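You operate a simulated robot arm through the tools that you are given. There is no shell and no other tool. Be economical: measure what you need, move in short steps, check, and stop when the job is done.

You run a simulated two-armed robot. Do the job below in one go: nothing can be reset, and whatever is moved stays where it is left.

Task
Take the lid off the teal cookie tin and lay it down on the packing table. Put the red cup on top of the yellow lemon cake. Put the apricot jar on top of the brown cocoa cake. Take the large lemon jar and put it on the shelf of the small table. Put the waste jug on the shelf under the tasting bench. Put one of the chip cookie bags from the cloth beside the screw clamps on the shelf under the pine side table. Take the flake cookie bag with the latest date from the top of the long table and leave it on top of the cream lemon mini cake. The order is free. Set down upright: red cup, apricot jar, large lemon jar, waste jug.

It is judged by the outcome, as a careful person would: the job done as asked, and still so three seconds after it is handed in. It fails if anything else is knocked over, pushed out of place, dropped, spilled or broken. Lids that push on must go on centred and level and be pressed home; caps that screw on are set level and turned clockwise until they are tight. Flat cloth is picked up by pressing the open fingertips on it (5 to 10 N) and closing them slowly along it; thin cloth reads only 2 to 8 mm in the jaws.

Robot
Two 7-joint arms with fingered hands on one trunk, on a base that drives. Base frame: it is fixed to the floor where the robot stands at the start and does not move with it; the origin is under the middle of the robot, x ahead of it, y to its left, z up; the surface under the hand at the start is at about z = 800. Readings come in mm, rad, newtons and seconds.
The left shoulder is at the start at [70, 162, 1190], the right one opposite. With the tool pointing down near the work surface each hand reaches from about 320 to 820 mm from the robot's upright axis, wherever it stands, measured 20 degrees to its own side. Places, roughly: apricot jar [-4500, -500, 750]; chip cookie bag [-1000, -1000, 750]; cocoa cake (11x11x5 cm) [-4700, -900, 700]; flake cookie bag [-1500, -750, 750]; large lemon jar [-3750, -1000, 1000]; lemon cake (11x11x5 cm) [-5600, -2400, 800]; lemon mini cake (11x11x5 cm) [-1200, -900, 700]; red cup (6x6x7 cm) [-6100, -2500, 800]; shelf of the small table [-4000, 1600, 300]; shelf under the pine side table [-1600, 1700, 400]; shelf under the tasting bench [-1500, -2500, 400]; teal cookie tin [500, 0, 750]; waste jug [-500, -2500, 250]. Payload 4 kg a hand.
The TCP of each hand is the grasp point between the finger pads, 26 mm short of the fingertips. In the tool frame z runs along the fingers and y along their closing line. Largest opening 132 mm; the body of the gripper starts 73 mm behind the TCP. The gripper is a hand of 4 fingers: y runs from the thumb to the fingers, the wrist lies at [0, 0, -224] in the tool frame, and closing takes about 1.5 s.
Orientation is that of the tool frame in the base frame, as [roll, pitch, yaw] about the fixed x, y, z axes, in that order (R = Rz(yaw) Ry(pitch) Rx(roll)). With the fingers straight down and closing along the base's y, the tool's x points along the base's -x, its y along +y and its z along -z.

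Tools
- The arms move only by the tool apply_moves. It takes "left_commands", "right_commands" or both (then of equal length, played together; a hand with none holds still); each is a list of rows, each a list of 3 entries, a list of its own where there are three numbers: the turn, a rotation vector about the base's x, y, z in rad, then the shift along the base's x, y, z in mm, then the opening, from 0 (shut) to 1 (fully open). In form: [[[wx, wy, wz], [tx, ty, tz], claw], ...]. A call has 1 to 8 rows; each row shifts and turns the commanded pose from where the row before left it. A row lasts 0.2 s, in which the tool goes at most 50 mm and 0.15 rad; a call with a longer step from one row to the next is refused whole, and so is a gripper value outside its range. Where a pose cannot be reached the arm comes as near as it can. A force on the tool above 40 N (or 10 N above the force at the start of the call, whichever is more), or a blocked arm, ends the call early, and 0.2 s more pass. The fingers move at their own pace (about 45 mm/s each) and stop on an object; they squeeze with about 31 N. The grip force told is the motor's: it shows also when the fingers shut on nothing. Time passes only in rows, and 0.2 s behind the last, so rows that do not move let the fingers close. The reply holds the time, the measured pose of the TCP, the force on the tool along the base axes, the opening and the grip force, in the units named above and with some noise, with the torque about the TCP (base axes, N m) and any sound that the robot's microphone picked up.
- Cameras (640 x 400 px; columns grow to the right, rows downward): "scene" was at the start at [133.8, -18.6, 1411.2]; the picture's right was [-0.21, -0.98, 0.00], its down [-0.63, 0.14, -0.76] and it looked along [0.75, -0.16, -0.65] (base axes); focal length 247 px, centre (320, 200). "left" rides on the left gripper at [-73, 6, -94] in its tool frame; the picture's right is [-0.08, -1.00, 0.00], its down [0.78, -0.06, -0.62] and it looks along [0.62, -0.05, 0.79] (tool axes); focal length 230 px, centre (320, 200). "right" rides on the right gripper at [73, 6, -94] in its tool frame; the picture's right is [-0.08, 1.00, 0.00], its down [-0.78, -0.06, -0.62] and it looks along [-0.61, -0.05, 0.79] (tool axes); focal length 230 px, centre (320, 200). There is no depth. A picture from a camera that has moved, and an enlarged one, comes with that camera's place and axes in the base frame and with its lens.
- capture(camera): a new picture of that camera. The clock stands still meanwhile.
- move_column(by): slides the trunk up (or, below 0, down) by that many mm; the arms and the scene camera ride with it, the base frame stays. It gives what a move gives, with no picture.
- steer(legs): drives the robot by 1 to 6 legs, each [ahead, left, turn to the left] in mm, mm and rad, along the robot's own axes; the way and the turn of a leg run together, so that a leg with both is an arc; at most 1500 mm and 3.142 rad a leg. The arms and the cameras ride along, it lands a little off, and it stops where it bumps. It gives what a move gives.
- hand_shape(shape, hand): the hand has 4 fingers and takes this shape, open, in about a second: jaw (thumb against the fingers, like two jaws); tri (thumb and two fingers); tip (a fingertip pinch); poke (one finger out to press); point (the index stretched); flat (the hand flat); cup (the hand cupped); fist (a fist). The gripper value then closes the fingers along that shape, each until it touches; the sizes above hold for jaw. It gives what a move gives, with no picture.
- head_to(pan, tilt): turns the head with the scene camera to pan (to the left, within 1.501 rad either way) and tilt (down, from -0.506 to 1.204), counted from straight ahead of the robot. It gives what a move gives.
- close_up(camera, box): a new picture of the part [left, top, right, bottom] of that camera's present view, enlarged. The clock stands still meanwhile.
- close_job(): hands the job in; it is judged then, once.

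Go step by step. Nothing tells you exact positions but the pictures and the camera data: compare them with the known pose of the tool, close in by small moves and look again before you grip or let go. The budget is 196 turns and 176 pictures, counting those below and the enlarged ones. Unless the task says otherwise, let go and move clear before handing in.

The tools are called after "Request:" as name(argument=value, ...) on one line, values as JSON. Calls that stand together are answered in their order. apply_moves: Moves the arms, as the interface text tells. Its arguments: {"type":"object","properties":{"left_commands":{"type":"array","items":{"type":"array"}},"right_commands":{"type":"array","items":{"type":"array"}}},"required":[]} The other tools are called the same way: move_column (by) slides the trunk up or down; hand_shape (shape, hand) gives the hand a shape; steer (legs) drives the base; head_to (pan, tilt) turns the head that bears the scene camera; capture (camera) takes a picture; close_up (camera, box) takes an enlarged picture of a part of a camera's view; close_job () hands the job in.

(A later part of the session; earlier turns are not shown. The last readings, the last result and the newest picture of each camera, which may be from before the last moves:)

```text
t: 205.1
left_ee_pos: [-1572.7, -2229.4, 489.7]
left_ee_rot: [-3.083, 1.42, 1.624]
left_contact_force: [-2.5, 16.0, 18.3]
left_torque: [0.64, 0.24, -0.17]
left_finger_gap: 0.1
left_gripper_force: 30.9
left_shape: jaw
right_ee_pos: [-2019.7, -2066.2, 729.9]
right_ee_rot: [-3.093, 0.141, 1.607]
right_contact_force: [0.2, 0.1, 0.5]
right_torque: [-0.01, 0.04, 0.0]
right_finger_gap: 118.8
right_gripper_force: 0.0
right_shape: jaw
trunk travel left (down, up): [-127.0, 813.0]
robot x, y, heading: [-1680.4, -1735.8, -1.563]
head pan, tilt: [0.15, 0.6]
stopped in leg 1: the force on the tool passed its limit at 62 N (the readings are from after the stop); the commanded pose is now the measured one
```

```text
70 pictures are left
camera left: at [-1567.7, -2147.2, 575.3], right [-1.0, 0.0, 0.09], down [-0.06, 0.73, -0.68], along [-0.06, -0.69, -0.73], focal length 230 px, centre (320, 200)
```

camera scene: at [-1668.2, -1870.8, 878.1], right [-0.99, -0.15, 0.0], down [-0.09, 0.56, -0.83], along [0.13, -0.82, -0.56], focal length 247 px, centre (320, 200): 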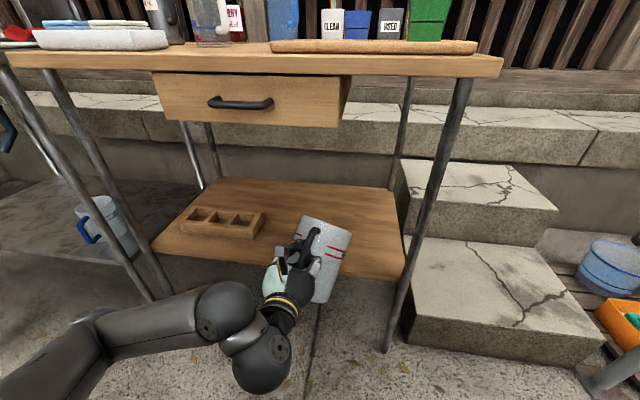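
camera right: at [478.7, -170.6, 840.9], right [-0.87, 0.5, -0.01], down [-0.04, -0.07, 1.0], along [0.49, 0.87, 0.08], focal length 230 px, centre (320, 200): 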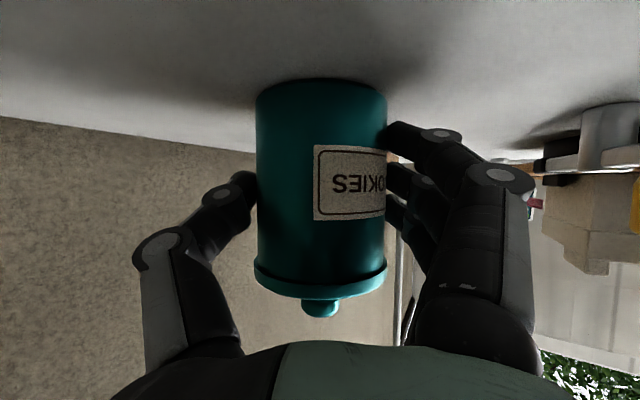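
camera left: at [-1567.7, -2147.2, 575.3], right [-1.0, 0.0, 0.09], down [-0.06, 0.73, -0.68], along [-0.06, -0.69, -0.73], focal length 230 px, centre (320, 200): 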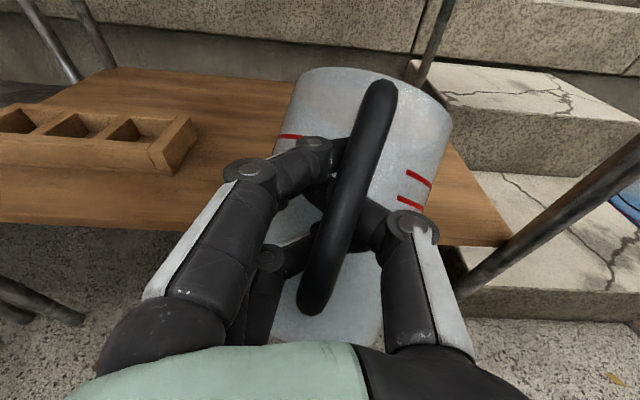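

The jug's bottom caught the shelf edge: the shelf is higher than I thought. I back off, raise the trunk 80 mm and look.

Request:
steer(legs=[[-70, 0, 0]])

Request:
move_column(by=80)

Request:
capture(camera="left")

Request:
capture(camera="scene")

```text
t: 206.1
left_ee_pos: [-1572.6, -2161.1, 485.5]
left_ee_rot: [-3.104, 1.414, 1.6]
left_contact_force: [1.6, -0.2, -3.4]
left_torque: [0.09, 0.0, 0.02]
left_finger_gap: 0.0
left_gripper_force: 30.9
left_shape: jaw
right_ee_pos: [-2019.6, -1997.5, 730.5]
right_ee_rot: [-3.092, 0.136, 1.605]
right_contact_force: [-0.5, 0.6, 0.2]
right_torque: [0.02, 0.02, -0.02]
right_finger_gap: 118.6
right_gripper_force: 0.1
right_shape: jaw
trunk travel left (down, up): [-127.0, 813.0]
robot x, y, heading: [-1679.9, -1663.8, -1.57]
head pan, tilt: [0.15, 0.6]
```

```text
t: 207.3
left_ee_pos: [-1571.9, -2161.1, 565.0]
left_ee_rot: [-3.105, 1.412, 1.599]
left_contact_force: [0.4, 0.5, -2.2]
left_torque: [0.09, -0.03, 0.03]
left_finger_gap: 0.0
left_gripper_force: 31.0
left_shape: jaw
right_ee_pos: [-2019.8, -1997.3, 809.5]
right_ee_rot: [-3.093, 0.137, 1.605]
right_contact_force: [0.5, -0.3, 0.0]
right_torque: [-0.02, 0.03, 0.0]
right_finger_gap: 118.6
right_gripper_force: 0.0
right_shape: jaw
trunk travel left (down, up): [-207.0, 733.0]
robot x, y, heading: [-1686.5, -1661.5, -1.569]
head pan, tilt: [0.15, 0.6]
```

```text
69 pictures are left
camera left: at [-1567.6, -2079.0, 652.3], right [-1.0, -0.01, 0.08], down [-0.06, 0.73, -0.68], along [-0.06, -0.68, -0.73], focal length 230 px, centre (320, 200)
```

left: 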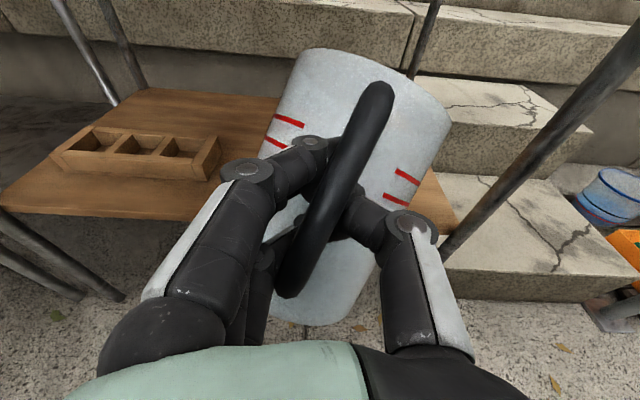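

```text
68 pictures are left
camera scene: at [-1668.0, -1802.2, 957.9], right [-0.99, -0.15, 0.0], down [-0.09, 0.56, -0.82], along [0.13, -0.82, -0.57], focal length 247 px, centre (320, 200)
```

scene: 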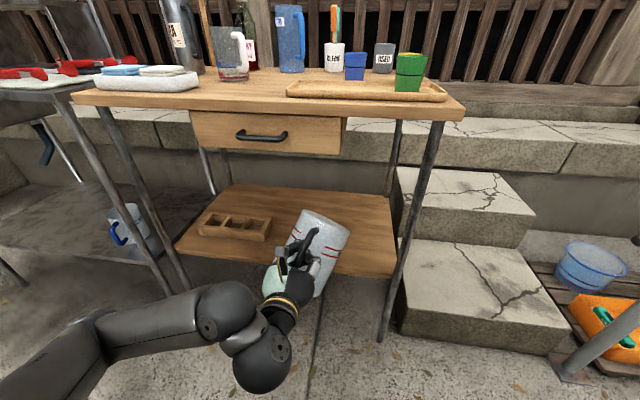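

Now the jug is well above the shelf but leans sideways. I roll the hand to straighten it, then drive forward 160.

Request:
apply_moves(left_commands=[[[0, 0.13, 0], [0, 0, 0], 0], [[0, 0.13, 0], [0, 0, 0], 0], [[0, 0, 0], [0, 0, 0], 0]])

Request:
steer(legs=[[165, 0, 0]])

Request:
capture(camera="scene")

Request:
capture(camera="left")

```text
t: 208.1
left_ee_pos: [-1542.8, -2167.7, 545.5]
left_ee_rot: [-2.089, 1.264, 2.595]
left_contact_force: [0.0, -1.1, -1.8]
left_torque: [0.09, -0.01, 0.0]
left_finger_gap: 0.0
left_gripper_force: 31.3
left_shape: jaw
left hand out of reach, approached as far as the arm can: row 1
right_ee_pos: [-2019.9, -1996.8, 811.0]
right_ee_rot: [-3.092, 0.136, 1.605]
right_contact_force: [-0.6, 0.1, 0.4]
right_torque: [-0.01, -0.02, 0.01]
right_finger_gap: 118.4
right_gripper_force: 0.1
right_shape: jaw
trunk travel left (down, up): [-207.0, 733.0]
robot x, y, heading: [-1684.5, -1661.9, -1.572]
head pan, tilt: [0.15, 0.6]
```

```text
t: 209.5
left_ee_pos: [-1542.7, -2330.6, 545.3]
left_ee_rot: [-2.09, 1.264, 2.597]
left_contact_force: [0.3, -0.5, -2.8]
left_torque: [0.06, -0.04, -0.03]
left_finger_gap: 0.0
left_gripper_force: 31.3
left_shape: jaw
right_ee_pos: [-2017.7, -2161.0, 810.5]
right_ee_rot: [-3.093, 0.136, 1.609]
right_contact_force: [-0.5, -0.2, -0.4]
right_torque: [0.0, 0.01, 0.07]
right_finger_gap: 118.6
right_gripper_force: 0.0
right_shape: jaw
trunk travel left (down, up): [-207.0, 733.0]
robot x, y, heading: [-1680.6, -1826.1, -1.567]
head pan, tilt: [0.15, 0.6]
```

```text
67 pictures are left
camera scene: at [-1667.1, -1965.3, 957.8], right [-0.99, -0.15, 0.0], down [-0.09, 0.56, -0.82], along [0.13, -0.81, -0.57], focal length 247 px, centre (320, 200)
```

scene: 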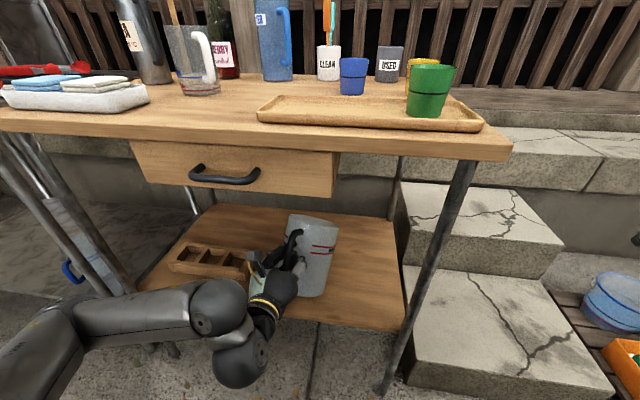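

```text
66 pictures are left
camera left: at [-1515.2, -2248.6, 627.3], right [-0.94, -0.01, 0.34], down [-0.23, 0.73, -0.64], along [-0.24, -0.68, -0.69], focal length 230 px, centre (320, 200)
```

left: 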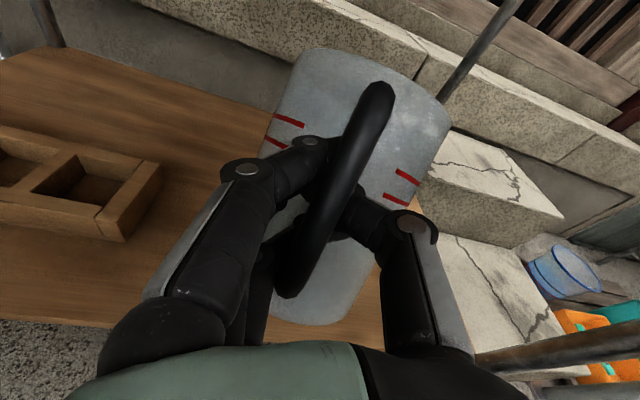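

The jug is upright over the shelf, clear of the crate. I lower it until it touches.

Request:
apply_moves(left_commands=[[[0, 0, 0], [-5, 0, -10], 0], [[0, 0, 0], [-5, 0, -10], 0], [[0, 0, 0], [0, 0, -8], 0], [[0, 0, 0], [0, 0, -8], 0], [[0, 0, 0], [0, 0, -6], 0], [[0, 0, 0], [0, 0, -6], 0], [[0, 0, 0], [0, 0, -5], 0], [[0, 0, 0], [0, 0, -5], 0]])

Request:
close_up(camera="scene", box=[140, 180, 420, 340])

```text
t: 211.3
left_ee_pos: [-1551.5, -2330.9, 488.2]
left_ee_rot: [-2.093, 1.262, 2.595]
left_contact_force: [0.1, 1.6, 0.6]
left_torque: [-0.11, -0.03, -0.03]
left_finger_gap: 0.0
left_gripper_force: 30.9
left_shape: jaw
right_ee_pos: [-2018.3, -2160.5, 810.4]
right_ee_rot: [-3.092, 0.137, 1.608]
right_contact_force: [0.2, -0.3, 0.0]
right_torque: [-0.05, -0.02, -0.01]
right_finger_gap: 119.0
right_gripper_force: 0.2
right_shape: jaw
trunk travel left (down, up): [-207.0, 733.0]
robot x, y, heading: [-1682.5, -1824.2, -1.562]
head pan, tilt: [0.15, 0.6]
```

```text
2.29 times, centred on (280, 260) of scene
camera zoom: at [-1667.2, -1964.7, 958.0], right [-0.99, -0.15, 0.0], down [-0.09, 0.56, -0.83], along [0.13, -0.82, -0.56], focal length 564 px, centre (411, 63)
```

zoom: 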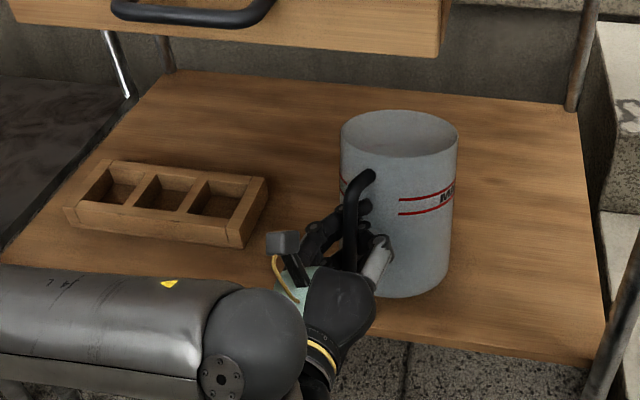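

The jug stands upright and fully on the shelf. I ease down a touch, open, and draw back.

Request:
apply_moves(left_commands=[[[0, 0, 0], [0, 0, -4], 0], [[0, 0, 0], [0, 0, 0], 0.15], [[0, 0, 0], [0, 0, 0], 0.3], [[0, 0, 0], [0, 0, 0], 0.5], [[0, 0, 0], [0, 0, 0], 0.65], [[0, 0, 0], [0, 0, 0], 0.65], [[0, 0, 0], [0, 0, 0], 0.65]])

Request:
capture(camera="left")

```text
t: 212.9
left_ee_pos: [-1551.2, -2330.2, 483.4]
left_ee_rot: [-2.088, 1.263, 2.599]
left_contact_force: [-0.2, 0.3, -0.3]
left_torque: [0.02, 0.01, 0.01]
left_finger_gap: 85.2
left_gripper_force: 0.1
left_shape: jaw
right_ee_pos: [-2017.2, -2160.7, 810.7]
right_ee_rot: [-3.092, 0.137, 1.61]
right_contact_force: [-0.3, -0.2, 0.1]
right_torque: [0.0, -0.01, 0.04]
right_finger_gap: 118.6
right_gripper_force: 0.1
right_shape: jaw
trunk travel left (down, up): [-207.0, 733.0]
robot x, y, heading: [-1684.0, -1827.1, -1.57]
head pan, tilt: [0.15, 0.6]
```

```text
64 pictures are left
camera left: at [-1525.1, -2247.9, 565.6], right [-0.94, -0.01, 0.34], down [-0.23, 0.73, -0.64], along [-0.24, -0.68, -0.69], focal length 230 px, centre (320, 200)
```

left: 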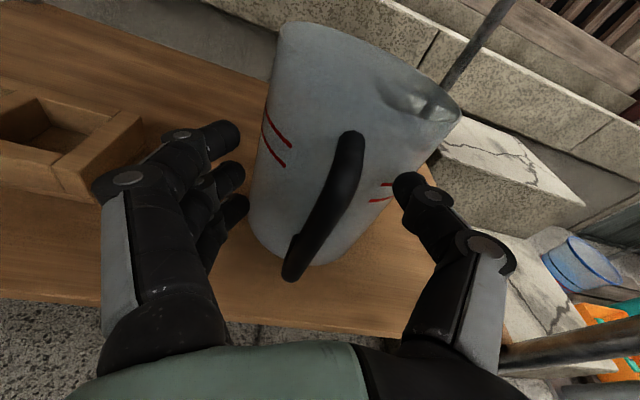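

The handle is free and the jug upright. I back the base away and check it.

Request:
steer(legs=[[-230, 0, 0]])

Request:
capture(camera="scene")

```text
t: 214.6
left_ee_pos: [-1552.8, -2101.0, 483.7]
left_ee_rot: [-2.09, 1.264, 2.599]
left_contact_force: [-0.7, 0.1, 0.7]
left_torque: [0.02, 0.0, 0.02]
left_finger_gap: 85.3
left_gripper_force: 0.1
left_shape: jaw
right_ee_pos: [-2018.8, -1932.2, 810.7]
right_ee_rot: [-3.093, 0.137, 1.611]
right_contact_force: [-0.1, -0.2, 0.7]
right_torque: [-0.02, -0.03, 0.01]
right_finger_gap: 118.5
right_gripper_force: 0.1
right_shape: jaw
trunk travel left (down, up): [-207.0, 733.0]
robot x, y, heading: [-1681.7, -1596.7, -1.57]
head pan, tilt: [0.15, 0.6]
```

```text
63 pictures are left
camera scene: at [-1668.2, -1735.5, 958.0], right [-0.99, -0.16, 0.0], down [-0.09, 0.56, -0.83], along [0.13, -0.82, -0.56], focal length 247 px, centre (320, 200)
```

scene: 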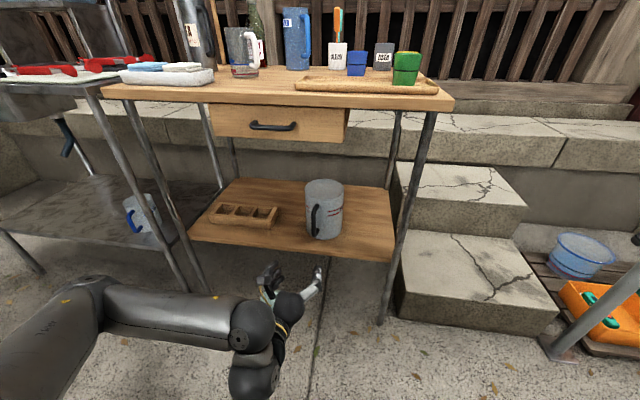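

The waste jug stands on the bench shelf. Now I raise the trunk and bring the left hand back to pointing down.

Request:
move_column(by=400)

Request:
apply_moves(left_commands=[[[0, -0.13, 0], [0, 0, 20], 0.9], [[0, -0.13, 0], [0, 0, 20], 0.9], [[0.14, 0, 0], [0, 0, 20], 0.9], [[0.14, 0, 0], [0, 0, 20], 0.9], [[0.14, 0, 0], [0, 0, 20], 0.9], [[0.14, 0, 0], [0, 0, 20], 0.9], [[0.14, 0, 0], [0, 0, 20], 0.9], [[0.14, 0, 0], [0, 0, 20], 0.9]])

Request:
apply_moves(left_commands=[[[0.14, 0, 0], [0, 10, 10], 0.9], [[0.14, 0, 0], [0, 10, 10], 0.9], [[0.14, 0, 0], [0, 10, 10], 0.9], [[0.14, 0, 0], [0, 10, 10], 0.9], [[0, 0, 0], [0, 10, 0], 0.9]])

Request:
steer(legs=[[60, 260, 0], [0, 0, 3.13]])

Request:
head_to(pan=0.0, tilt=0.6)

Request:
capture(camera="scene")

```text
t: 218.5
left_ee_pos: [-1551.8, -2100.7, 883.5]
left_ee_rot: [-2.089, 1.266, 2.599]
left_contact_force: [-0.6, 0.2, -0.7]
left_torque: [-0.04, -0.02, -0.03]
left_finger_gap: 84.9
left_gripper_force: 0.0
left_shape: jaw
right_ee_pos: [-2018.4, -1932.5, 1210.0]
right_ee_rot: [-3.093, 0.137, 1.611]
right_contact_force: [-0.1, -0.2, -0.4]
right_torque: [-0.01, -0.02, -0.01]
right_finger_gap: 118.3
right_gripper_force: 0.0
right_shape: jaw
trunk travel left (down, up): [-607.0, 333.0]
robot x, y, heading: [-1681.2, -1596.4, -1.565]
head pan, tilt: [0.15, 0.6]
```

```text
t: 220.3
left_ee_pos: [-1580.4, -2058.1, 855.9]
left_ee_rot: [-3.096, 0.944, 1.573]
left_contact_force: [-0.2, 0.3, 0.2]
left_torque: [0.01, 0.0, 0.03]
left_finger_gap: 118.8
left_gripper_force: 0.0
left_shape: jaw
left hand out of reach, approached as far as the arm can: row 3, 4, 5, 6, 7, 8
right_ee_pos: [-2019.7, -1932.5, 1211.1]
right_ee_rot: [-3.092, 0.136, 1.61]
right_contact_force: [0.2, -0.2, 0.5]
right_torque: [-0.01, 0.04, -0.02]
right_finger_gap: 118.7
right_gripper_force: 0.1
right_shape: jaw
trunk travel left (down, up): [-607.0, 333.0]
robot x, y, heading: [-1679.3, -1598.7, -1.568]
head pan, tilt: [0.15, 0.6]
```

```text
t: 221.5
left_ee_pos: [-1580.5, -1873.3, 701.6]
left_ee_rot: [-3.096, 0.452, 1.573]
left_contact_force: [-0.2, -0.2, -0.6]
left_torque: [-0.04, 0.04, 0.0]
left_finger_gap: 118.5
left_gripper_force: 0.0
left_shape: jaw
left hand out of reach, approached as far as the arm can: row 1, 2, 3, 4
right_ee_pos: [-2018.1, -1933.8, 1210.0]
right_ee_rot: [-3.093, 0.136, 1.61]
right_contact_force: [0.6, 0.0, -1.1]
right_torque: [-0.02, -0.02, 0.04]
right_finger_gap: 118.7
right_gripper_force: 0.0
right_shape: jaw
trunk travel left (down, up): [-607.0, 333.0]
robot x, y, heading: [-1683.8, -1598.8, -1.568]
head pan, tilt: [0.15, 0.6]
```

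```text
t: 230.6
left_ee_pos: [-1519.7, -1377.1, 703.7]
left_ee_rot: [-3.095, 0.452, -1.593]
left_contact_force: [0.4, 0.6, 0.7]
left_torque: [0.02, 0.03, 0.0]
left_finger_gap: 118.6
left_gripper_force: 0.0
left_shape: jaw
right_ee_pos: [-1080.9, -1329.8, 1211.0]
right_ee_rot: [-3.092, 0.137, -1.554]
right_contact_force: [-0.1, 0.5, 0.2]
right_torque: [0.02, -0.01, 0.02]
right_finger_gap: 118.6
right_gripper_force: 0.1
right_shape: jaw
trunk travel left (down, up): [-607.0, 333.0]
robot x, y, heading: [-1423.5, -1656.9, 1.559]
head pan, tilt: [0.15, 0.6]
```

```text
t: 231.3
left_ee_pos: [-1519.3, -1377.9, 703.3]
left_ee_rot: [-3.096, 0.453, -1.592]
left_contact_force: [0.2, 0.2, 0.1]
left_torque: [0.0, 0.01, -0.01]
left_finger_gap: 118.6
left_gripper_force: 0.1
left_shape: jaw
right_ee_pos: [-1080.2, -1329.6, 1210.6]
right_ee_rot: [-3.092, 0.136, -1.553]
right_contact_force: [0.1, -0.3, 0.2]
right_torque: [0.03, 0.01, -0.02]
right_finger_gap: 118.6
right_gripper_force: 0.0
right_shape: jaw
trunk travel left (down, up): [-607.0, 333.0]
robot x, y, heading: [-1423.0, -1652.2, 1.558]
head pan, tilt: [0.0, 0.6]
```

```text
62 pictures are left
camera scene: at [-1420.9, -1518.8, 1358.0], right [1.0, -0.02, 0.0], down [-0.01, -0.56, -0.83], along [0.01, 0.82, -0.56], focal length 247 px, centre (320, 200)
```

scene: 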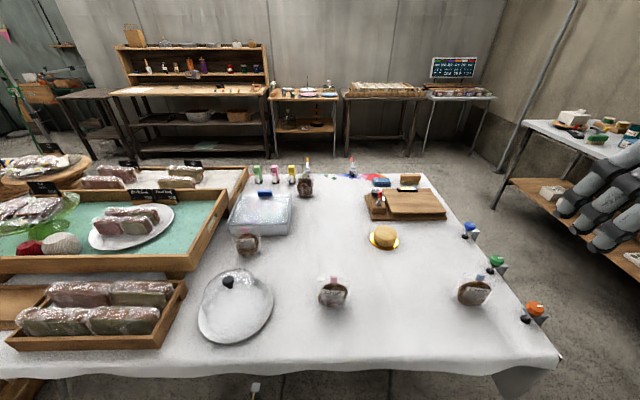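

I can see bags A (332,290) and B (247,243) from their label side. Zooming on both.

Request:
close_up(camera="scene", box=[228, 225, 356, 310])

```text
4.71 times, centred on (292, 268) of scene
camera zoom: at [-1420.9, -1518.8, 1358.0], right [1.0, -0.02, 0.0], down [-0.01, -0.56, -0.83], along [0.01, 0.82, -0.56], focal length 1161 px, centre (452, -118)
```

zoom: 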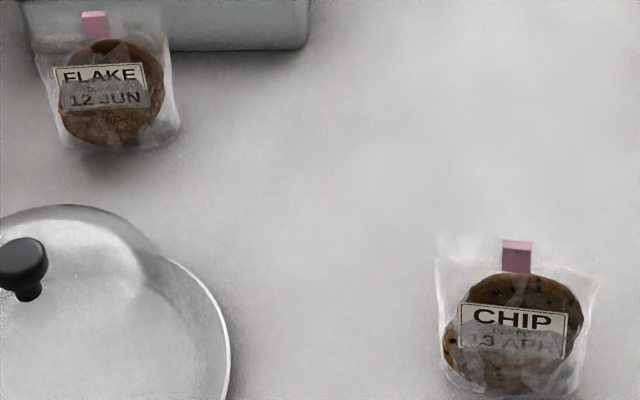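

A is CHIP, B is FLAKE 12 JUN, so C (12 OCT) leads; I check the remaining bag by the clamps too.

Request:
close_up(camera="scene", box=[444, 260, 508, 310])

```text
8.00 times, centred on (476, 285) of scene
camera zoom: at [-1420.9, -1518.8, 1358.0], right [1.0, -0.02, 0.0], down [-0.01, -0.56, -0.83], along [0.01, 0.82, -0.56], focal length 1974 px, centre (-928, -480)
```

zoom: 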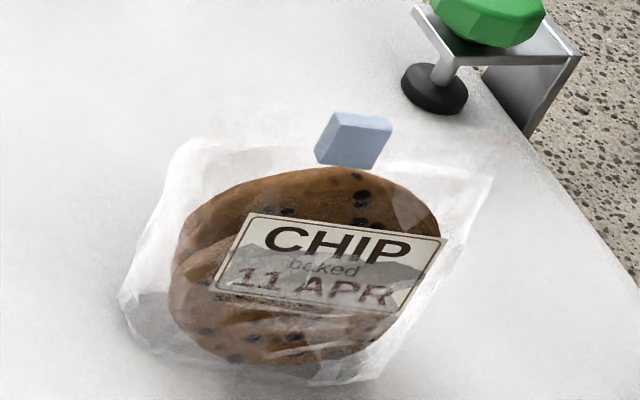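

Confirmed: C (FLAKE 12 OCT) is the one, reachable from the +y side later. I fix the left hand's pose, then head west along the aisle.

Request:
apply_moves(left_commands=[[[-0.15, 0, 0], [0, 10, 45], 0.9], [[-0.15, 0, 0], [0, 10, 45], 0.9], [[-0.15, 0, 0], [0, 10, 45], 0.9], [[0, 0, 0], [0, 15, 45], 0.9], [[0, 0, 0], [0, 15, 45], 0.9], [[0, 0, 0], [0, 15, 45], 0.9], [[0, 0, 0], [0, 15, 45], 0.9], [[0, 0, 0], [0, 0, 45], 0.9]])

Request:
steer(legs=[[-50, 0, 0], [0, 0, 1.57]])

Request:
head_to(pan=0.0, tilt=0.35)

Request:
capture(camera="scene")

```text
t: 233.1
left_ee_pos: [-1502.6, -1484.5, 681.1]
left_ee_rot: [-3.094, 0.229, -1.59]
left_contact_force: [0.0, -0.4, 0.5]
left_torque: [-0.05, 0.01, -0.01]
left_finger_gap: 118.6
left_gripper_force: 0.0
left_shape: jaw
left hand out of reach, approached as far as the arm can: row 1, 2, 3, 4, 5, 6, 7, 8
right_ee_pos: [-1080.5, -1329.3, 1210.7]
right_ee_rot: [-3.093, 0.136, -1.555]
right_contact_force: [0.4, -1.1, -0.1]
right_torque: [0.02, -0.01, 0.01]
right_finger_gap: 118.8
right_gripper_force: 0.2
right_shape: jaw
trunk travel left (down, up): [-607.0, 333.0]
robot x, y, heading: [-1422.8, -1656.6, 1.559]
head pan, tilt: [0.0, 0.6]
```

```text
t: 237.9
left_ee_pos: [-1595.6, -1790.7, 681.2]
left_ee_rot: [-3.092, 0.227, 0.01]
left_contact_force: [-0.1, 0.4, -0.6]
left_torque: [-0.01, -0.02, 0.06]
left_finger_gap: 118.5
left_gripper_force: 0.0
left_shape: jaw
right_ee_pos: [-1760.1, -1372.2, 1210.3]
right_ee_rot: [-3.094, 0.135, 0.045]
right_contact_force: [-0.6, -0.5, -0.3]
right_torque: [-0.01, 0.0, -0.03]
right_finger_gap: 118.9
right_gripper_force: 0.0
right_shape: jaw
trunk travel left (down, up): [-607.0, 333.0]
robot x, y, heading: [-1422.4, -1706.6, -3.133]
head pan, tilt: [0.0, 0.6]
```

```text
t: 238.7
left_ee_pos: [-1594.8, -1791.2, 680.7]
left_ee_rot: [-3.093, 0.228, 0.01]
left_contact_force: [-0.7, -0.1, -0.6]
left_torque: [-0.01, 0.01, -0.03]
left_finger_gap: 118.8
left_gripper_force: 0.1
left_shape: jaw
right_ee_pos: [-1761.3, -1373.2, 1211.0]
right_ee_rot: [-3.091, 0.136, 0.046]
right_contact_force: [0.0, -0.3, -0.3]
right_torque: [0.0, -0.02, 0.01]
right_finger_gap: 118.7
right_gripper_force: 0.0
right_shape: jaw
trunk travel left (down, up): [-607.0, 333.0]
robot x, y, heading: [-1422.5, -1706.5, -3.124]
head pan, tilt: [0.0, 0.351]
```

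```text
59 pictures are left
camera scene: at [-1567.0, -1708.9, 1380.7], right [-0.01, 1.0, 0.0], down [0.34, 0.0, -0.94], along [-0.94, -0.01, -0.34], focal length 247 px, centre (320, 200)
```

scene: 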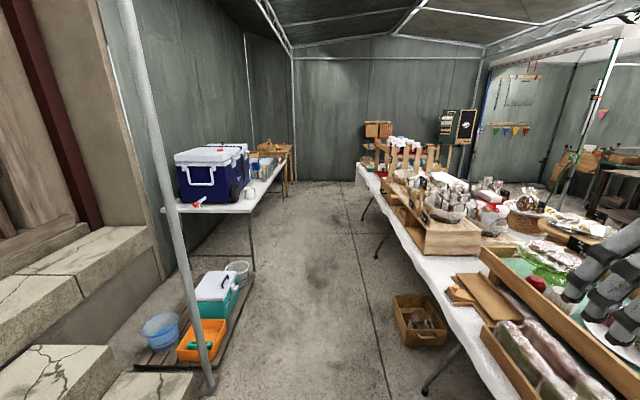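

The left arm is cramped; I extend it forward and up. I'll also raise the trunk 150 so hands pass above the table goods while driving west.

Request:
apply_moves(left_commands=[[[0, 0, 0], [-45, 0, 0], 0.9], [[0, 0, 0], [-45, 0, 0], 0.9], [[0, 0, 0], [-45, 0, 0], 0.9], [[0, 0, 0], [-45, 0, 0], 0.9], [[0, 0, 0], [-45, 0, 0], 0.9], [[0, 0, 0], [-45, 0, 0], 0.9]])

Request:
move_column(by=150)

Request:
steer(legs=[[1500, 0, 0], [1000, 0, 0]])

Request:
capture(camera="scene")

```text
t: 240.1
left_ee_pos: [-1661.5, -1797.0, 634.3]
left_ee_rot: [-3.093, 0.225, 0.007]
left_contact_force: [0.4, -0.1, 0.4]
left_torque: [0.02, 0.01, -0.02]
left_finger_gap: 118.6
left_gripper_force: 0.1
left_shape: jaw
left hand out of reach, approached as far as the arm can: row 1, 2, 3, 4, 5, 6
right_ee_pos: [-1761.0, -1373.5, 1210.0]
right_ee_rot: [-3.091, 0.136, 0.046]
right_contact_force: [0.0, 0.5, 0.4]
right_torque: [0.02, 0.02, -0.01]
right_finger_gap: 118.7
right_gripper_force: 0.1
right_shape: jaw
trunk travel left (down, up): [-607.0, 333.0]
robot x, y, heading: [-1423.7, -1705.1, -3.13]
head pan, tilt: [0.0, 0.351]
```

```text
t: 241.9
left_ee_pos: [-1662.1, -1795.6, 783.8]
left_ee_rot: [-3.094, 0.229, 0.008]
left_contact_force: [0.0, 0.8, 0.3]
left_torque: [0.0, 0.01, 0.0]
left_finger_gap: 118.5
left_gripper_force: 0.0
left_shape: jaw
right_ee_pos: [-1761.6, -1371.0, 1360.3]
right_ee_rot: [-3.091, 0.136, 0.043]
right_contact_force: [0.2, -0.2, 0.8]
right_torque: [-0.03, -0.01, 0.0]
right_finger_gap: 118.3
right_gripper_force: 0.0
right_shape: jaw
trunk travel left (down, up): [-757.0, 183.0]
robot x, y, heading: [-1423.5, -1706.7, -3.131]
head pan, tilt: [0.0, 0.351]
```

```text
t: 254.2
left_ee_pos: [-4178.3, -1789.8, 784.0]
left_ee_rot: [-3.092, 0.228, 0.001]
left_contact_force: [0.2, 0.2, -0.5]
left_torque: [-0.01, -0.03, 0.01]
left_finger_gap: 118.7
left_gripper_force: 0.0
left_shape: jaw
right_ee_pos: [-4275.0, -1364.9, 1360.3]
right_ee_rot: [-3.091, 0.137, 0.036]
right_contact_force: [-0.7, -0.8, -0.2]
right_torque: [0.05, 0.0, 0.0]
right_finger_gap: 118.5
right_gripper_force: 0.1
right_shape: jaw
trunk travel left (down, up): [-757.0, 183.0]
robot x, y, heading: [-3940.8, -1704.1, -3.138]
head pan, tilt: [0.0, 0.351]
```

```text
58 pictures are left
camera scene: at [-4083.6, -1703.3, 1530.8], right [0.0, 1.0, 0.0], down [0.34, 0.0, -0.94], along [-0.94, 0.0, -0.34], focal length 247 px, centre (320, 200)
```

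scene: 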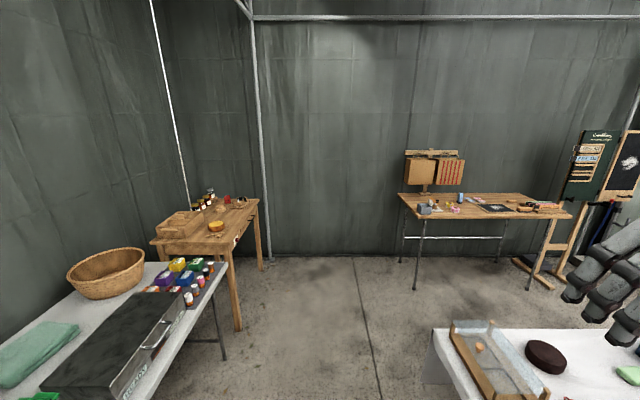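

I see the wooden corner table with the yellow cake and a red cup, and the dark cocoa cake on the long table's end. Zoom on the corner table.

Request:
close_up(camera="scene", box=[140, 180, 280, 280])

```text
4.00 times, centred on (210, 230) of scene
camera zoom: at [-4083.6, -1703.3, 1530.8], right [0.0, 1.0, 0.0], down [0.34, 0.0, -0.94], along [-0.94, 0.0, -0.34], focal length 987 px, centre (760, 80)
```

zoom: 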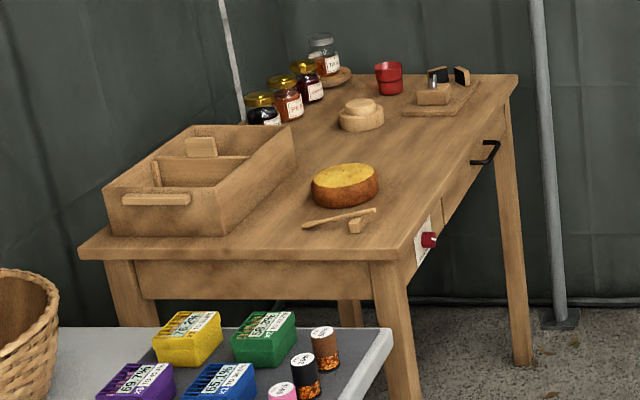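

Cake at about [-5537, -2383] and cup at [-6053, -2495], on a table z≈790 whose front edge is y≈-2220. I drive there and face it.

Request:
steer(legs=[[1500, 0, 0], [380, 0, 0], [0, 0, 1.57]])

Request:
apply_moves(left_commands=[[[0, 0, 0], [0, -45, 0], 0.9], [[0, 0, 0], [0, -45, 0], 0.9], [[0, 0, 0], [0, -45, 20], 0.9], [[0, 0, 0], [0, -45, 20], 0.9], [[0, 0, 0], [0, -30, 20], 0.9]])

Request:
head_to(pan=-0.1, tilt=0.75)

Request:
capture(camera="scene")

```text
t: 267.5
left_ee_pos: [-5745.9, -1940.1, 783.3]
left_ee_rot: [-3.093, 0.227, 1.588]
left_contact_force: [1.3, 0.1, -0.2]
left_torque: [0.01, -0.03, 0.0]
left_finger_gap: 118.8
left_gripper_force: 0.0
left_shape: jaw
right_ee_pos: [-6168.7, -2042.2, 1361.2]
right_ee_rot: [-3.093, 0.137, 1.624]
right_contact_force: [0.0, -0.5, 0.4]
right_torque: [-0.02, 0.01, 0.04]
right_finger_gap: 118.7
right_gripper_force: 0.1
right_shape: jaw
trunk travel left (down, up): [-757.0, 183.0]
robot x, y, heading: [-5838.1, -1700.2, -1.55]
head pan, tilt: [0.0, 0.351]
```

```text
t: 268.7
left_ee_pos: [-5748.3, -1979.4, 770.1]
left_ee_rot: [-3.093, 0.228, 1.591]
left_contact_force: [1.0, -0.2, -0.7]
left_torque: [0.02, -0.02, -0.01]
left_finger_gap: 118.2
left_gripper_force: 0.1
left_shape: jaw
left hand out of reach, approached as far as the arm can: row 1, 2, 3, 4, 5
right_ee_pos: [-6168.6, -2044.8, 1360.4]
right_ee_rot: [-3.094, 0.137, 1.626]
right_contact_force: [-0.6, 0.4, -0.6]
right_torque: [0.03, 0.02, 0.0]
right_finger_gap: 119.0
right_gripper_force: 0.0
right_shape: jaw
trunk travel left (down, up): [-757.0, 183.0]
robot x, y, heading: [-5837.7, -1704.3, -1.551]
head pan, tilt: [0.0, 0.351]
```

```text
t: 269.6
left_ee_pos: [-5748.6, -1980.4, 769.9]
left_ee_rot: [-3.093, 0.228, 1.587]
left_contact_force: [0.2, -0.3, -0.9]
left_torque: [-0.04, 0.0, 0.03]
left_finger_gap: 118.5
left_gripper_force: 0.0
left_shape: jaw
right_ee_pos: [-6168.7, -2042.0, 1362.4]
right_ee_rot: [-3.092, 0.137, 1.623]
right_contact_force: [0.6, 0.8, 0.2]
right_torque: [0.01, -0.05, -0.04]
right_finger_gap: 118.5
right_gripper_force: 0.1
right_shape: jaw
trunk travel left (down, up): [-757.0, 183.0]
robot x, y, heading: [-5836.7, -1703.8, -1.55]
head pan, tilt: [-0.099, 0.75]
```

```text
56 pictures are left
camera scene: at [-5842.2, -1836.6, 1495.2], right [-1.0, 0.08, 0.0], down [0.05, 0.68, -0.73], along [-0.06, -0.73, -0.68], focal length 247 px, centre (320, 200)
```

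scene: 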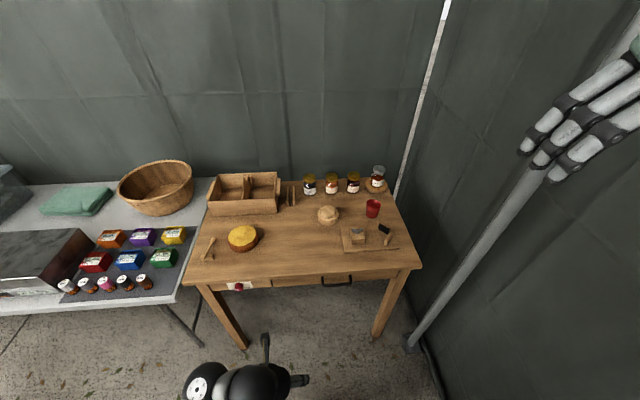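

Cup at [-6107, -2491], cake at [-5612, -2384]. I move 80 mm closer, lower the trunk, and bring the right hand above the cup.

Request:
steer(legs=[[80, 0, -0.02]])

Request:
move_column(by=-100)

Request:
apply_moves(right_commands=[[[0.139, -0.043, 0], [10, -45, 0], 0.7], [[0, 0, 0], [8, -48, 0], 0.7], [[0, 0, 0], [8, -48, 0], 0.7], [[0, 0, 0], [8, -48, 0], 0.7], [[0, 0, 0], [8, -45, -20], 0.7], [[0, 0, 0], [8, -45, -20], 0.7], [[0, 0, 0], [6, -45, -20], 0.7], [[0, 0, 0], [6, -45, -20], 0.7]])

Request:
apply_moves(right_commands=[[[0, 0, 0], [0, 0, -45], 0.7], [[0, 0, 0], [0, 0, -45], 0.7], [[0, 0, 0], [0, 0, -45], 0.7], [[0, 0, 0], [0, 0, -45], 0.7], [[0, 0, 0], [0, 0, -40], 0.7], [[0, 0, 0], [0, 0, 0], 0.7]])

Request:
capture(camera="right")

```text
t: 270.6
left_ee_pos: [-5753.0, -2057.1, 769.9]
left_ee_rot: [-3.093, 0.231, 1.569]
left_contact_force: [-0.8, 0.4, 0.3]
left_torque: [0.0, 0.0, 0.03]
left_finger_gap: 118.6
left_gripper_force: 0.1
left_shape: jaw
right_ee_pos: [-6174.2, -2112.2, 1360.6]
right_ee_rot: [-3.094, 0.137, 1.606]
right_contact_force: [0.8, 0.5, 0.3]
right_torque: [0.01, 0.02, -0.02]
right_finger_gap: 118.8
right_gripper_force: 0.1
right_shape: jaw
trunk travel left (down, up): [-757.0, 183.0]
robot x, y, heading: [-5835.9, -1781.8, -1.568]
head pan, tilt: [-0.099, 0.75]
```

```text
t: 272.0
left_ee_pos: [-5752.4, -2058.3, 670.5]
left_ee_rot: [-3.093, 0.229, 1.569]
left_contact_force: [0.8, 0.6, -0.5]
left_torque: [0.01, 0.04, 0.01]
left_finger_gap: 118.9
left_gripper_force: 0.0
left_shape: jaw
right_ee_pos: [-6173.9, -2114.2, 1260.3]
right_ee_rot: [-3.093, 0.139, 1.606]
right_contact_force: [-0.6, -0.1, 0.1]
right_torque: [-0.02, -0.03, 0.0]
right_finger_gap: 118.6
right_gripper_force: 0.1
right_shape: jaw
trunk travel left (down, up): [-657.0, 283.0]
robot x, y, heading: [-5836.7, -1780.4, -1.572]
head pan, tilt: [-0.099, 0.75]
```

```text
t: 273.8
left_ee_pos: [-5753.4, -2058.6, 669.6]
left_ee_rot: [-3.091, 0.228, 1.568]
left_contact_force: [-0.3, -0.7, -0.1]
left_torque: [0.0, 0.01, 0.0]
left_finger_gap: 118.8
left_gripper_force: 0.0
left_shape: jaw
right_ee_pos: [-6141.1, -2382.4, 1047.5]
right_ee_rot: [3.141, 0.005, 1.603]
right_contact_force: [-1.1, -0.6, -0.5]
right_torque: [0.04, 0.03, 0.01]
right_finger_gap: 92.7
right_gripper_force: 0.0
right_shape: jaw
right hand out of reach, approached as far as the arm can: row 1, 2, 3, 4, 5, 6, 7, 8
trunk travel left (down, up): [-657.0, 283.0]
robot x, y, heading: [-5836.9, -1778.5, -1.568]
head pan, tilt: [-0.099, 0.75]
```

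```text
t: 275.2
left_ee_pos: [-5752.9, -2057.3, 669.2]
left_ee_rot: [-3.092, 0.229, 1.567]
left_contact_force: [-0.1, 0.1, 0.6]
left_torque: [-0.04, 0.01, 0.0]
left_finger_gap: 118.4
left_gripper_force: 0.1
left_shape: jaw
right_ee_pos: [-6144.7, -2372.6, 836.2]
right_ee_rot: [-3.141, 0.002, 1.602]
right_contact_force: [-0.9, 0.0, 0.4]
right_torque: [0.01, -0.01, -0.02]
right_finger_gap: 92.9
right_gripper_force: 0.1
right_shape: jaw
right hand out of reach, approached as far as the arm can: row 5
trunk travel left (down, up): [-657.0, 283.0]
robot x, y, heading: [-5835.9, -1780.1, -1.573]
head pan, tilt: [-0.099, 0.75]
```

```text
55 pictures are left
camera right: at [-6139.7, -2300.1, 929.8], right [1.0, -0.05, 0.0], down [-0.04, -0.78, 0.62], along [-0.03, -0.62, -0.79], focal length 230 px, centre (320, 200)
```

right: 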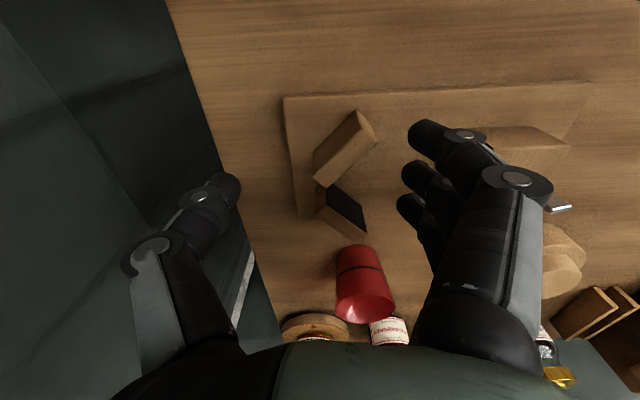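

The hand came lower than intended but touched nothing. I rise again, then shift over the cup, which I now place at about [-6112, -2470].

Request:
apply_moves(right_commands=[[[0, 0, 0], [0, 0, 45], 0.7], [[0, 0, 0], [0, 0, 45], 0.7], [[0, 0, 0], [0, 0, 20], 0.7], [[0, 0, 0], [10, -35, 0], 0.7], [[0, 0, 0], [10, -35, 0], 0.7], [[0, 0, 0], [12, -28, 0], 0.7], [[0, 0, 0], [0, 0, 0], 0.7]])

Request:
capture(camera="right")

Request:
capture(camera="scene")

```text
t: 276.8
left_ee_pos: [-5754.6, -2058.4, 669.1]
left_ee_rot: [-3.094, 0.229, 1.569]
left_contact_force: [-0.5, 0.8, 0.0]
left_torque: [-0.02, 0.03, 0.01]
left_finger_gap: 118.4
left_gripper_force: 0.0
left_shape: jaw
right_ee_pos: [-6139.3, -2406.2, 945.8]
right_ee_rot: [3.141, 0.003, 1.603]
right_contact_force: [0.1, -0.3, 0.0]
right_torque: [-0.03, 0.02, 0.01]
right_finger_gap: 92.7
right_gripper_force: 0.0
right_shape: jaw
right hand out of reach, approached as far as the arm can: row 4, 5, 6
trunk travel left (down, up): [-657.0, 283.0]
robot x, y, heading: [-5835.7, -1778.9, -1.563]
head pan, tilt: [-0.099, 0.75]
```

```text
54 pictures are left
camera right: at [-6133.8, -2333.9, 1039.9], right [1.0, -0.05, 0.0], down [-0.04, -0.79, 0.62], along [-0.03, -0.62, -0.79], focal length 230 px, centre (320, 200)
```

right: 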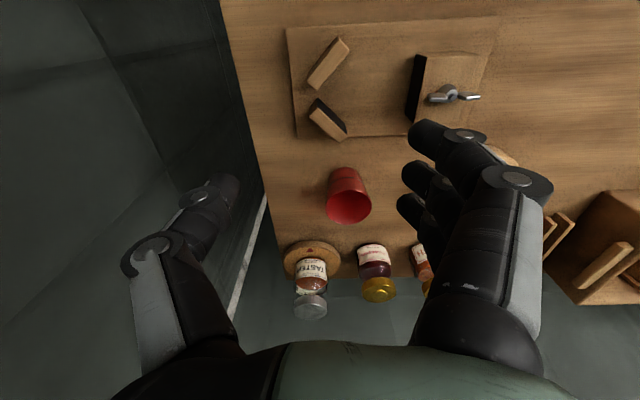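

```text
53 pictures are left
camera scene: at [-5844.1, -1914.5, 1395.1], right [-1.0, 0.1, 0.0], down [0.07, 0.68, -0.73], along [-0.07, -0.73, -0.68], focal length 247 px, centre (320, 200)
```

scene: 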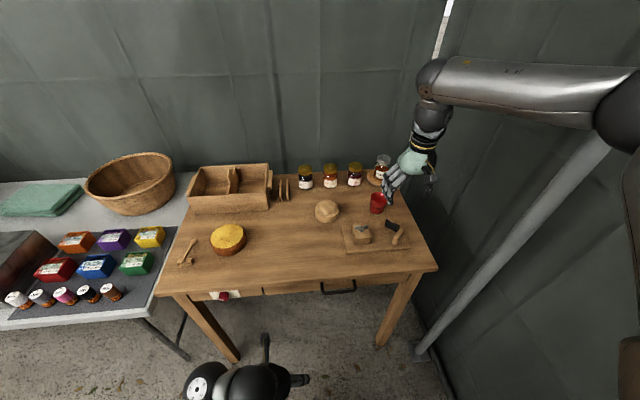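

Cup centre ≈ [-6110, -2489]. I move the base 55 mm closer so the arm can get over it.

Request:
steer(legs=[[55, 0, 0]])

Request:
apply_moves(right_commands=[[[0, 0, 0], [10, -10, -15], 0.7], [[0, 0, 0], [10, -10, -15], 0.7], [[0, 0, 0], [8, -8, -15], 0.7], [[0, 0, 0], [0, 0, 0], 0.7]])

Request:
capture(camera="right")

```text
t: 277.7
left_ee_pos: [-5752.6, -2111.7, 671.1]
left_ee_rot: [-3.093, 0.226, 1.571]
left_contact_force: [-0.2, -0.2, 0.8]
left_torque: [0.05, 0.04, -0.01]
left_finger_gap: 118.2
left_gripper_force: 0.1
left_shape: jaw
right_ee_pos: [-6138.5, -2459.9, 946.5]
right_ee_rot: [-3.141, 0.002, 1.607]
right_contact_force: [0.2, 0.8, -0.2]
right_torque: [0.03, 0.0, 0.02]
right_finger_gap: 93.1
right_gripper_force: 0.0
right_shape: jaw
trunk travel left (down, up): [-657.0, 283.0]
robot x, y, heading: [-5832.8, -1833.8, -1.568]
head pan, tilt: [-0.099, 0.75]
```

```text
t: 278.7
left_ee_pos: [-5753.0, -2112.7, 669.8]
left_ee_rot: [-3.094, 0.228, 1.572]
left_contact_force: [0.5, -0.3, -0.4]
left_torque: [0.02, -0.01, -0.01]
left_finger_gap: 118.6
left_gripper_force: 0.0
left_shape: jaw
right_ee_pos: [-6128.0, -2450.8, 908.1]
right_ee_rot: [3.141, 0.003, 1.604]
right_contact_force: [0.2, 0.1, 0.1]
right_torque: [-0.03, 0.02, 0.01]
right_finger_gap: 92.9
right_gripper_force: 0.0
right_shape: jaw
right hand out of reach, approached as far as the arm can: row 1, 2, 3
trunk travel left (down, up): [-657.0, 283.0]
robot x, y, heading: [-5833.2, -1838.5, -1.567]
head pan, tilt: [-0.099, 0.75]
```

```text
52 pictures are left
camera right: at [-6122.5, -2377.5, 1001.3], right [1.0, -0.04, 0.0], down [-0.04, -0.78, 0.62], along [-0.03, -0.62, -0.78], focal length 230 px, centre (320, 200)
```

right: 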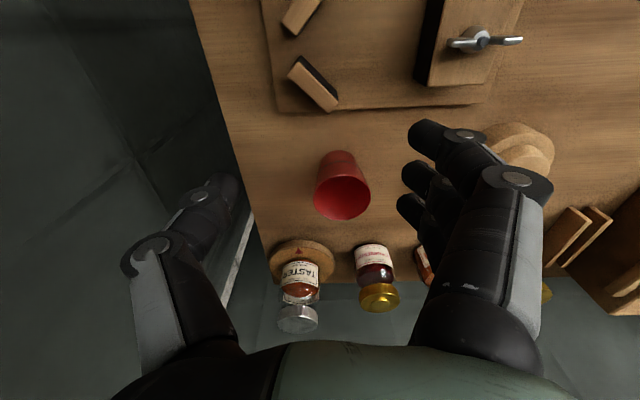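

The arm is limited here by its elbow posture; targets farther out to its side suit it better. I shift the base 90 mm left and reach out again.

Request:
steer(legs=[[0, 90, 0]])

Request:
apply_moves(right_commands=[[[0, 0, 0], [-25, -10, 0], 0.7], [[0, 0, 0], [-25, -14, 0], 0.7], [[0, 0, 0], [-22, -14, 0], 0.7], [[0, 0, 0], [0, 0, 0], 0.7]])

Request:
capture(camera="right")

```text
t: 279.8
left_ee_pos: [-5664.0, -2111.8, 669.1]
left_ee_rot: [-3.092, 0.228, 1.568]
left_contact_force: [0.4, -0.2, 0.0]
left_torque: [0.02, 0.01, 0.02]
left_finger_gap: 118.6
left_gripper_force: 0.0
left_shape: jaw
right_ee_pos: [-6038.7, -2450.4, 907.4]
right_ee_rot: [3.141, 0.007, 1.604]
right_contact_force: [1.0, 0.0, -0.4]
right_torque: [0.01, 0.02, 0.01]
right_finger_gap: 93.0
right_gripper_force: 0.0
right_shape: jaw
trunk travel left (down, up): [-657.0, 283.0]
robot x, y, heading: [-5742.9, -1836.0, -1.564]
head pan, tilt: [-0.099, 0.75]
```

```text
t: 280.8
left_ee_pos: [-5664.1, -2111.6, 669.3]
left_ee_rot: [-3.09, 0.227, 1.569]
left_contact_force: [-0.1, 0.1, -0.3]
left_torque: [0.01, -0.01, 0.02]
left_finger_gap: 118.6
left_gripper_force: 0.0
left_shape: jaw
right_ee_pos: [-6113.6, -2476.9, 911.0]
right_ee_rot: [-3.141, 0.009, 1.601]
right_contact_force: [0.4, -0.1, 0.8]
right_torque: [-0.02, 0.01, 0.04]
right_finger_gap: 92.9
right_gripper_force: 0.0
right_shape: jaw
right hand out of reach, approached as far as the arm can: row 3
trunk travel left (down, up): [-657.0, 283.0]
robot x, y, heading: [-5745.3, -1835.2, -1.57]
head pan, tilt: [-0.099, 0.75]
```

```text
51 pictures are left
camera right: at [-6109.0, -2404.7, 1005.0], right [1.0, -0.05, 0.0], down [-0.04, -0.78, 0.62], along [-0.03, -0.62, -0.78], focal length 230 px, centre (320, 200)
```

right: 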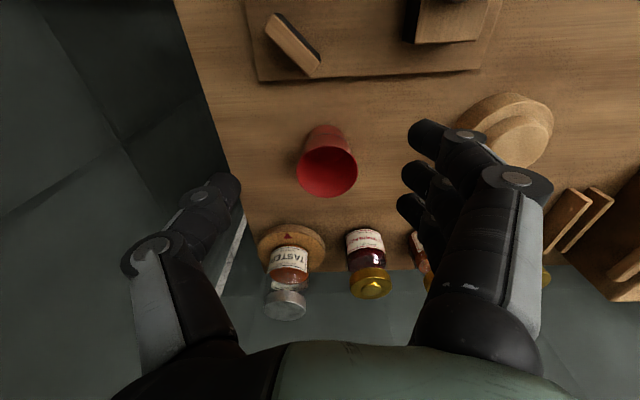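

Cup rim centre ≈ [-6107, -2498]. I nudge the base 22 mm forward and lower around the cup.

Request:
steer(legs=[[22, 0, 0]])

Request:
apply_moves(right_commands=[[[0, 0, 0], [3, 0, -25], 0.7], [[0, 0, 0], [3, 0, -25], 0.7], [[0, 0, 0], [0, 0, -15], 0.7], [[0, 0, 0], [0, 0, -8], 0.7], [[0, 0, 0], [0, 0, 0], 0.7]])

Request:
capture(camera="right")

```text
t: 281.6
left_ee_pos: [-5664.0, -2133.7, 670.0]
left_ee_rot: [-3.09, 0.229, 1.568]
left_contact_force: [-1.5, -0.2, 0.5]
left_torque: [-0.02, 0.02, 0.02]
left_finger_gap: 118.8
left_gripper_force: 0.0
left_shape: jaw
right_ee_pos: [-6112.9, -2497.7, 912.9]
right_ee_rot: [3.14, 0.012, 1.602]
right_contact_force: [-0.1, 0.1, 0.4]
right_torque: [-0.03, 0.0, -0.01]
right_finger_gap: 92.7
right_gripper_force: 0.0
right_shape: jaw
trunk travel left (down, up): [-657.0, 283.0]
robot x, y, heading: [-5746.2, -1855.7, -1.568]
head pan, tilt: [-0.099, 0.75]
```

```text
t: 282.8
left_ee_pos: [-5663.3, -2133.1, 670.1]
left_ee_rot: [-3.092, 0.226, 1.569]
left_contact_force: [0.6, 0.5, -0.4]
left_torque: [-0.01, 0.02, 0.0]
left_finger_gap: 118.6
left_gripper_force: 0.0
left_shape: jaw
right_ee_pos: [-6112.8, -2478.7, 846.0]
right_ee_rot: [3.136, 0.012, 1.602]
right_contact_force: [0.0, -0.4, -1.2]
right_torque: [-0.01, 0.02, 0.01]
right_finger_gap: 92.6
right_gripper_force: 0.1
right_shape: jaw
right hand out of reach, approached as far as the arm can: row 1, 2, 3, 4
trunk travel left (down, up): [-657.0, 283.0]
robot x, y, heading: [-5747.5, -1857.7, -1.568]
head pan, tilt: [-0.099, 0.75]
```

```text
50 pictures are left
camera right: at [-6107.9, -2405.6, 939.0], right [1.0, -0.05, 0.0], down [-0.04, -0.78, 0.63], along [-0.03, -0.63, -0.78], focal length 230 px, centre (320, 200)
```

right: 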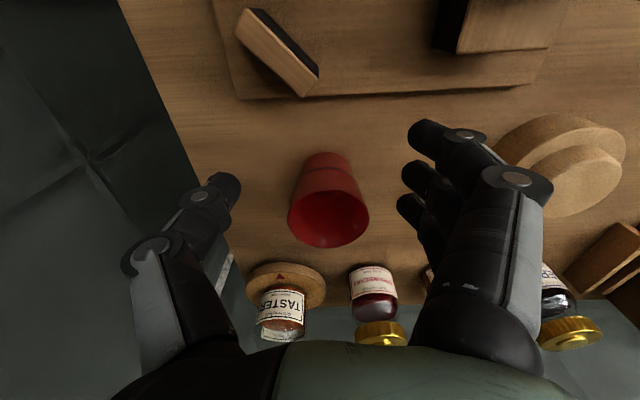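

Reach is best when the hand is higher relative to the shoulder, so I position over the cup high and then lower with the trunk.

Request:
apply_moves(right_commands=[[[0, 0, 0], [2, 0, 25], 0.7], [[0, 0, 0], [2, 0, 25], 0.7], [[0, 0, 0], [2, -9, 17], 0.7], [[0, 0, 0], [0, -9, 0], 0.7], [[0, 0, 0], [0, 0, 0], 0.7]])

Request:
move_column(by=-70)

Request:
capture(camera="right")

```text
t: 284.0
left_ee_pos: [-5663.3, -2132.5, 669.1]
left_ee_rot: [-3.091, 0.229, 1.57]
left_contact_force: [0.1, -0.1, -0.5]
left_torque: [0.02, -0.01, 0.03]
left_finger_gap: 118.8
left_gripper_force: 0.0
left_shape: jaw
right_ee_pos: [-6106.2, -2496.8, 913.8]
right_ee_rot: [3.139, 0.008, 1.603]
right_contact_force: [-0.2, 0.5, -0.1]
right_torque: [-0.02, -0.02, 0.01]
right_finger_gap: 92.6
right_gripper_force: 0.0
right_shape: jaw
trunk travel left (down, up): [-657.0, 283.0]
robot x, y, heading: [-5748.9, -1858.7, -1.571]
head pan, tilt: [-0.099, 0.75]
```

```text
t: 285.1
left_ee_pos: [-5664.0, -2134.9, 599.5]
left_ee_rot: [-3.09, 0.226, 1.57]
left_contact_force: [-0.4, 0.4, 1.1]
left_torque: [-0.02, 0.0, 0.01]
left_finger_gap: 118.6
left_gripper_force: 0.1
left_shape: jaw
right_ee_pos: [-6106.5, -2496.0, 844.7]
right_ee_rot: [3.14, 0.012, 1.601]
right_contact_force: [-0.5, -0.1, -0.2]
right_torque: [-0.01, -0.01, -0.03]
right_finger_gap: 92.9
right_gripper_force: 0.0
right_shape: jaw
trunk travel left (down, up): [-587.0, 353.0]
robot x, y, heading: [-5747.9, -1856.5, -1.568]
head pan, tilt: [-0.099, 0.75]
```

```text
49 pictures are left
camera right: at [-6101.8, -2422.9, 937.3], right [1.0, -0.05, 0.0], down [-0.04, -0.78, 0.62], along [-0.03, -0.62, -0.78], focal length 230 px, centre (320, 200)
```

right: 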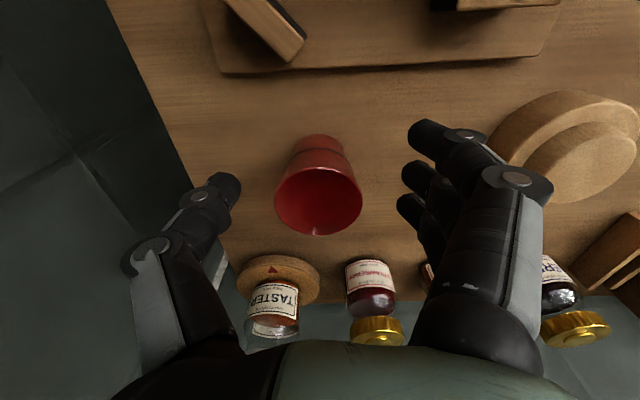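

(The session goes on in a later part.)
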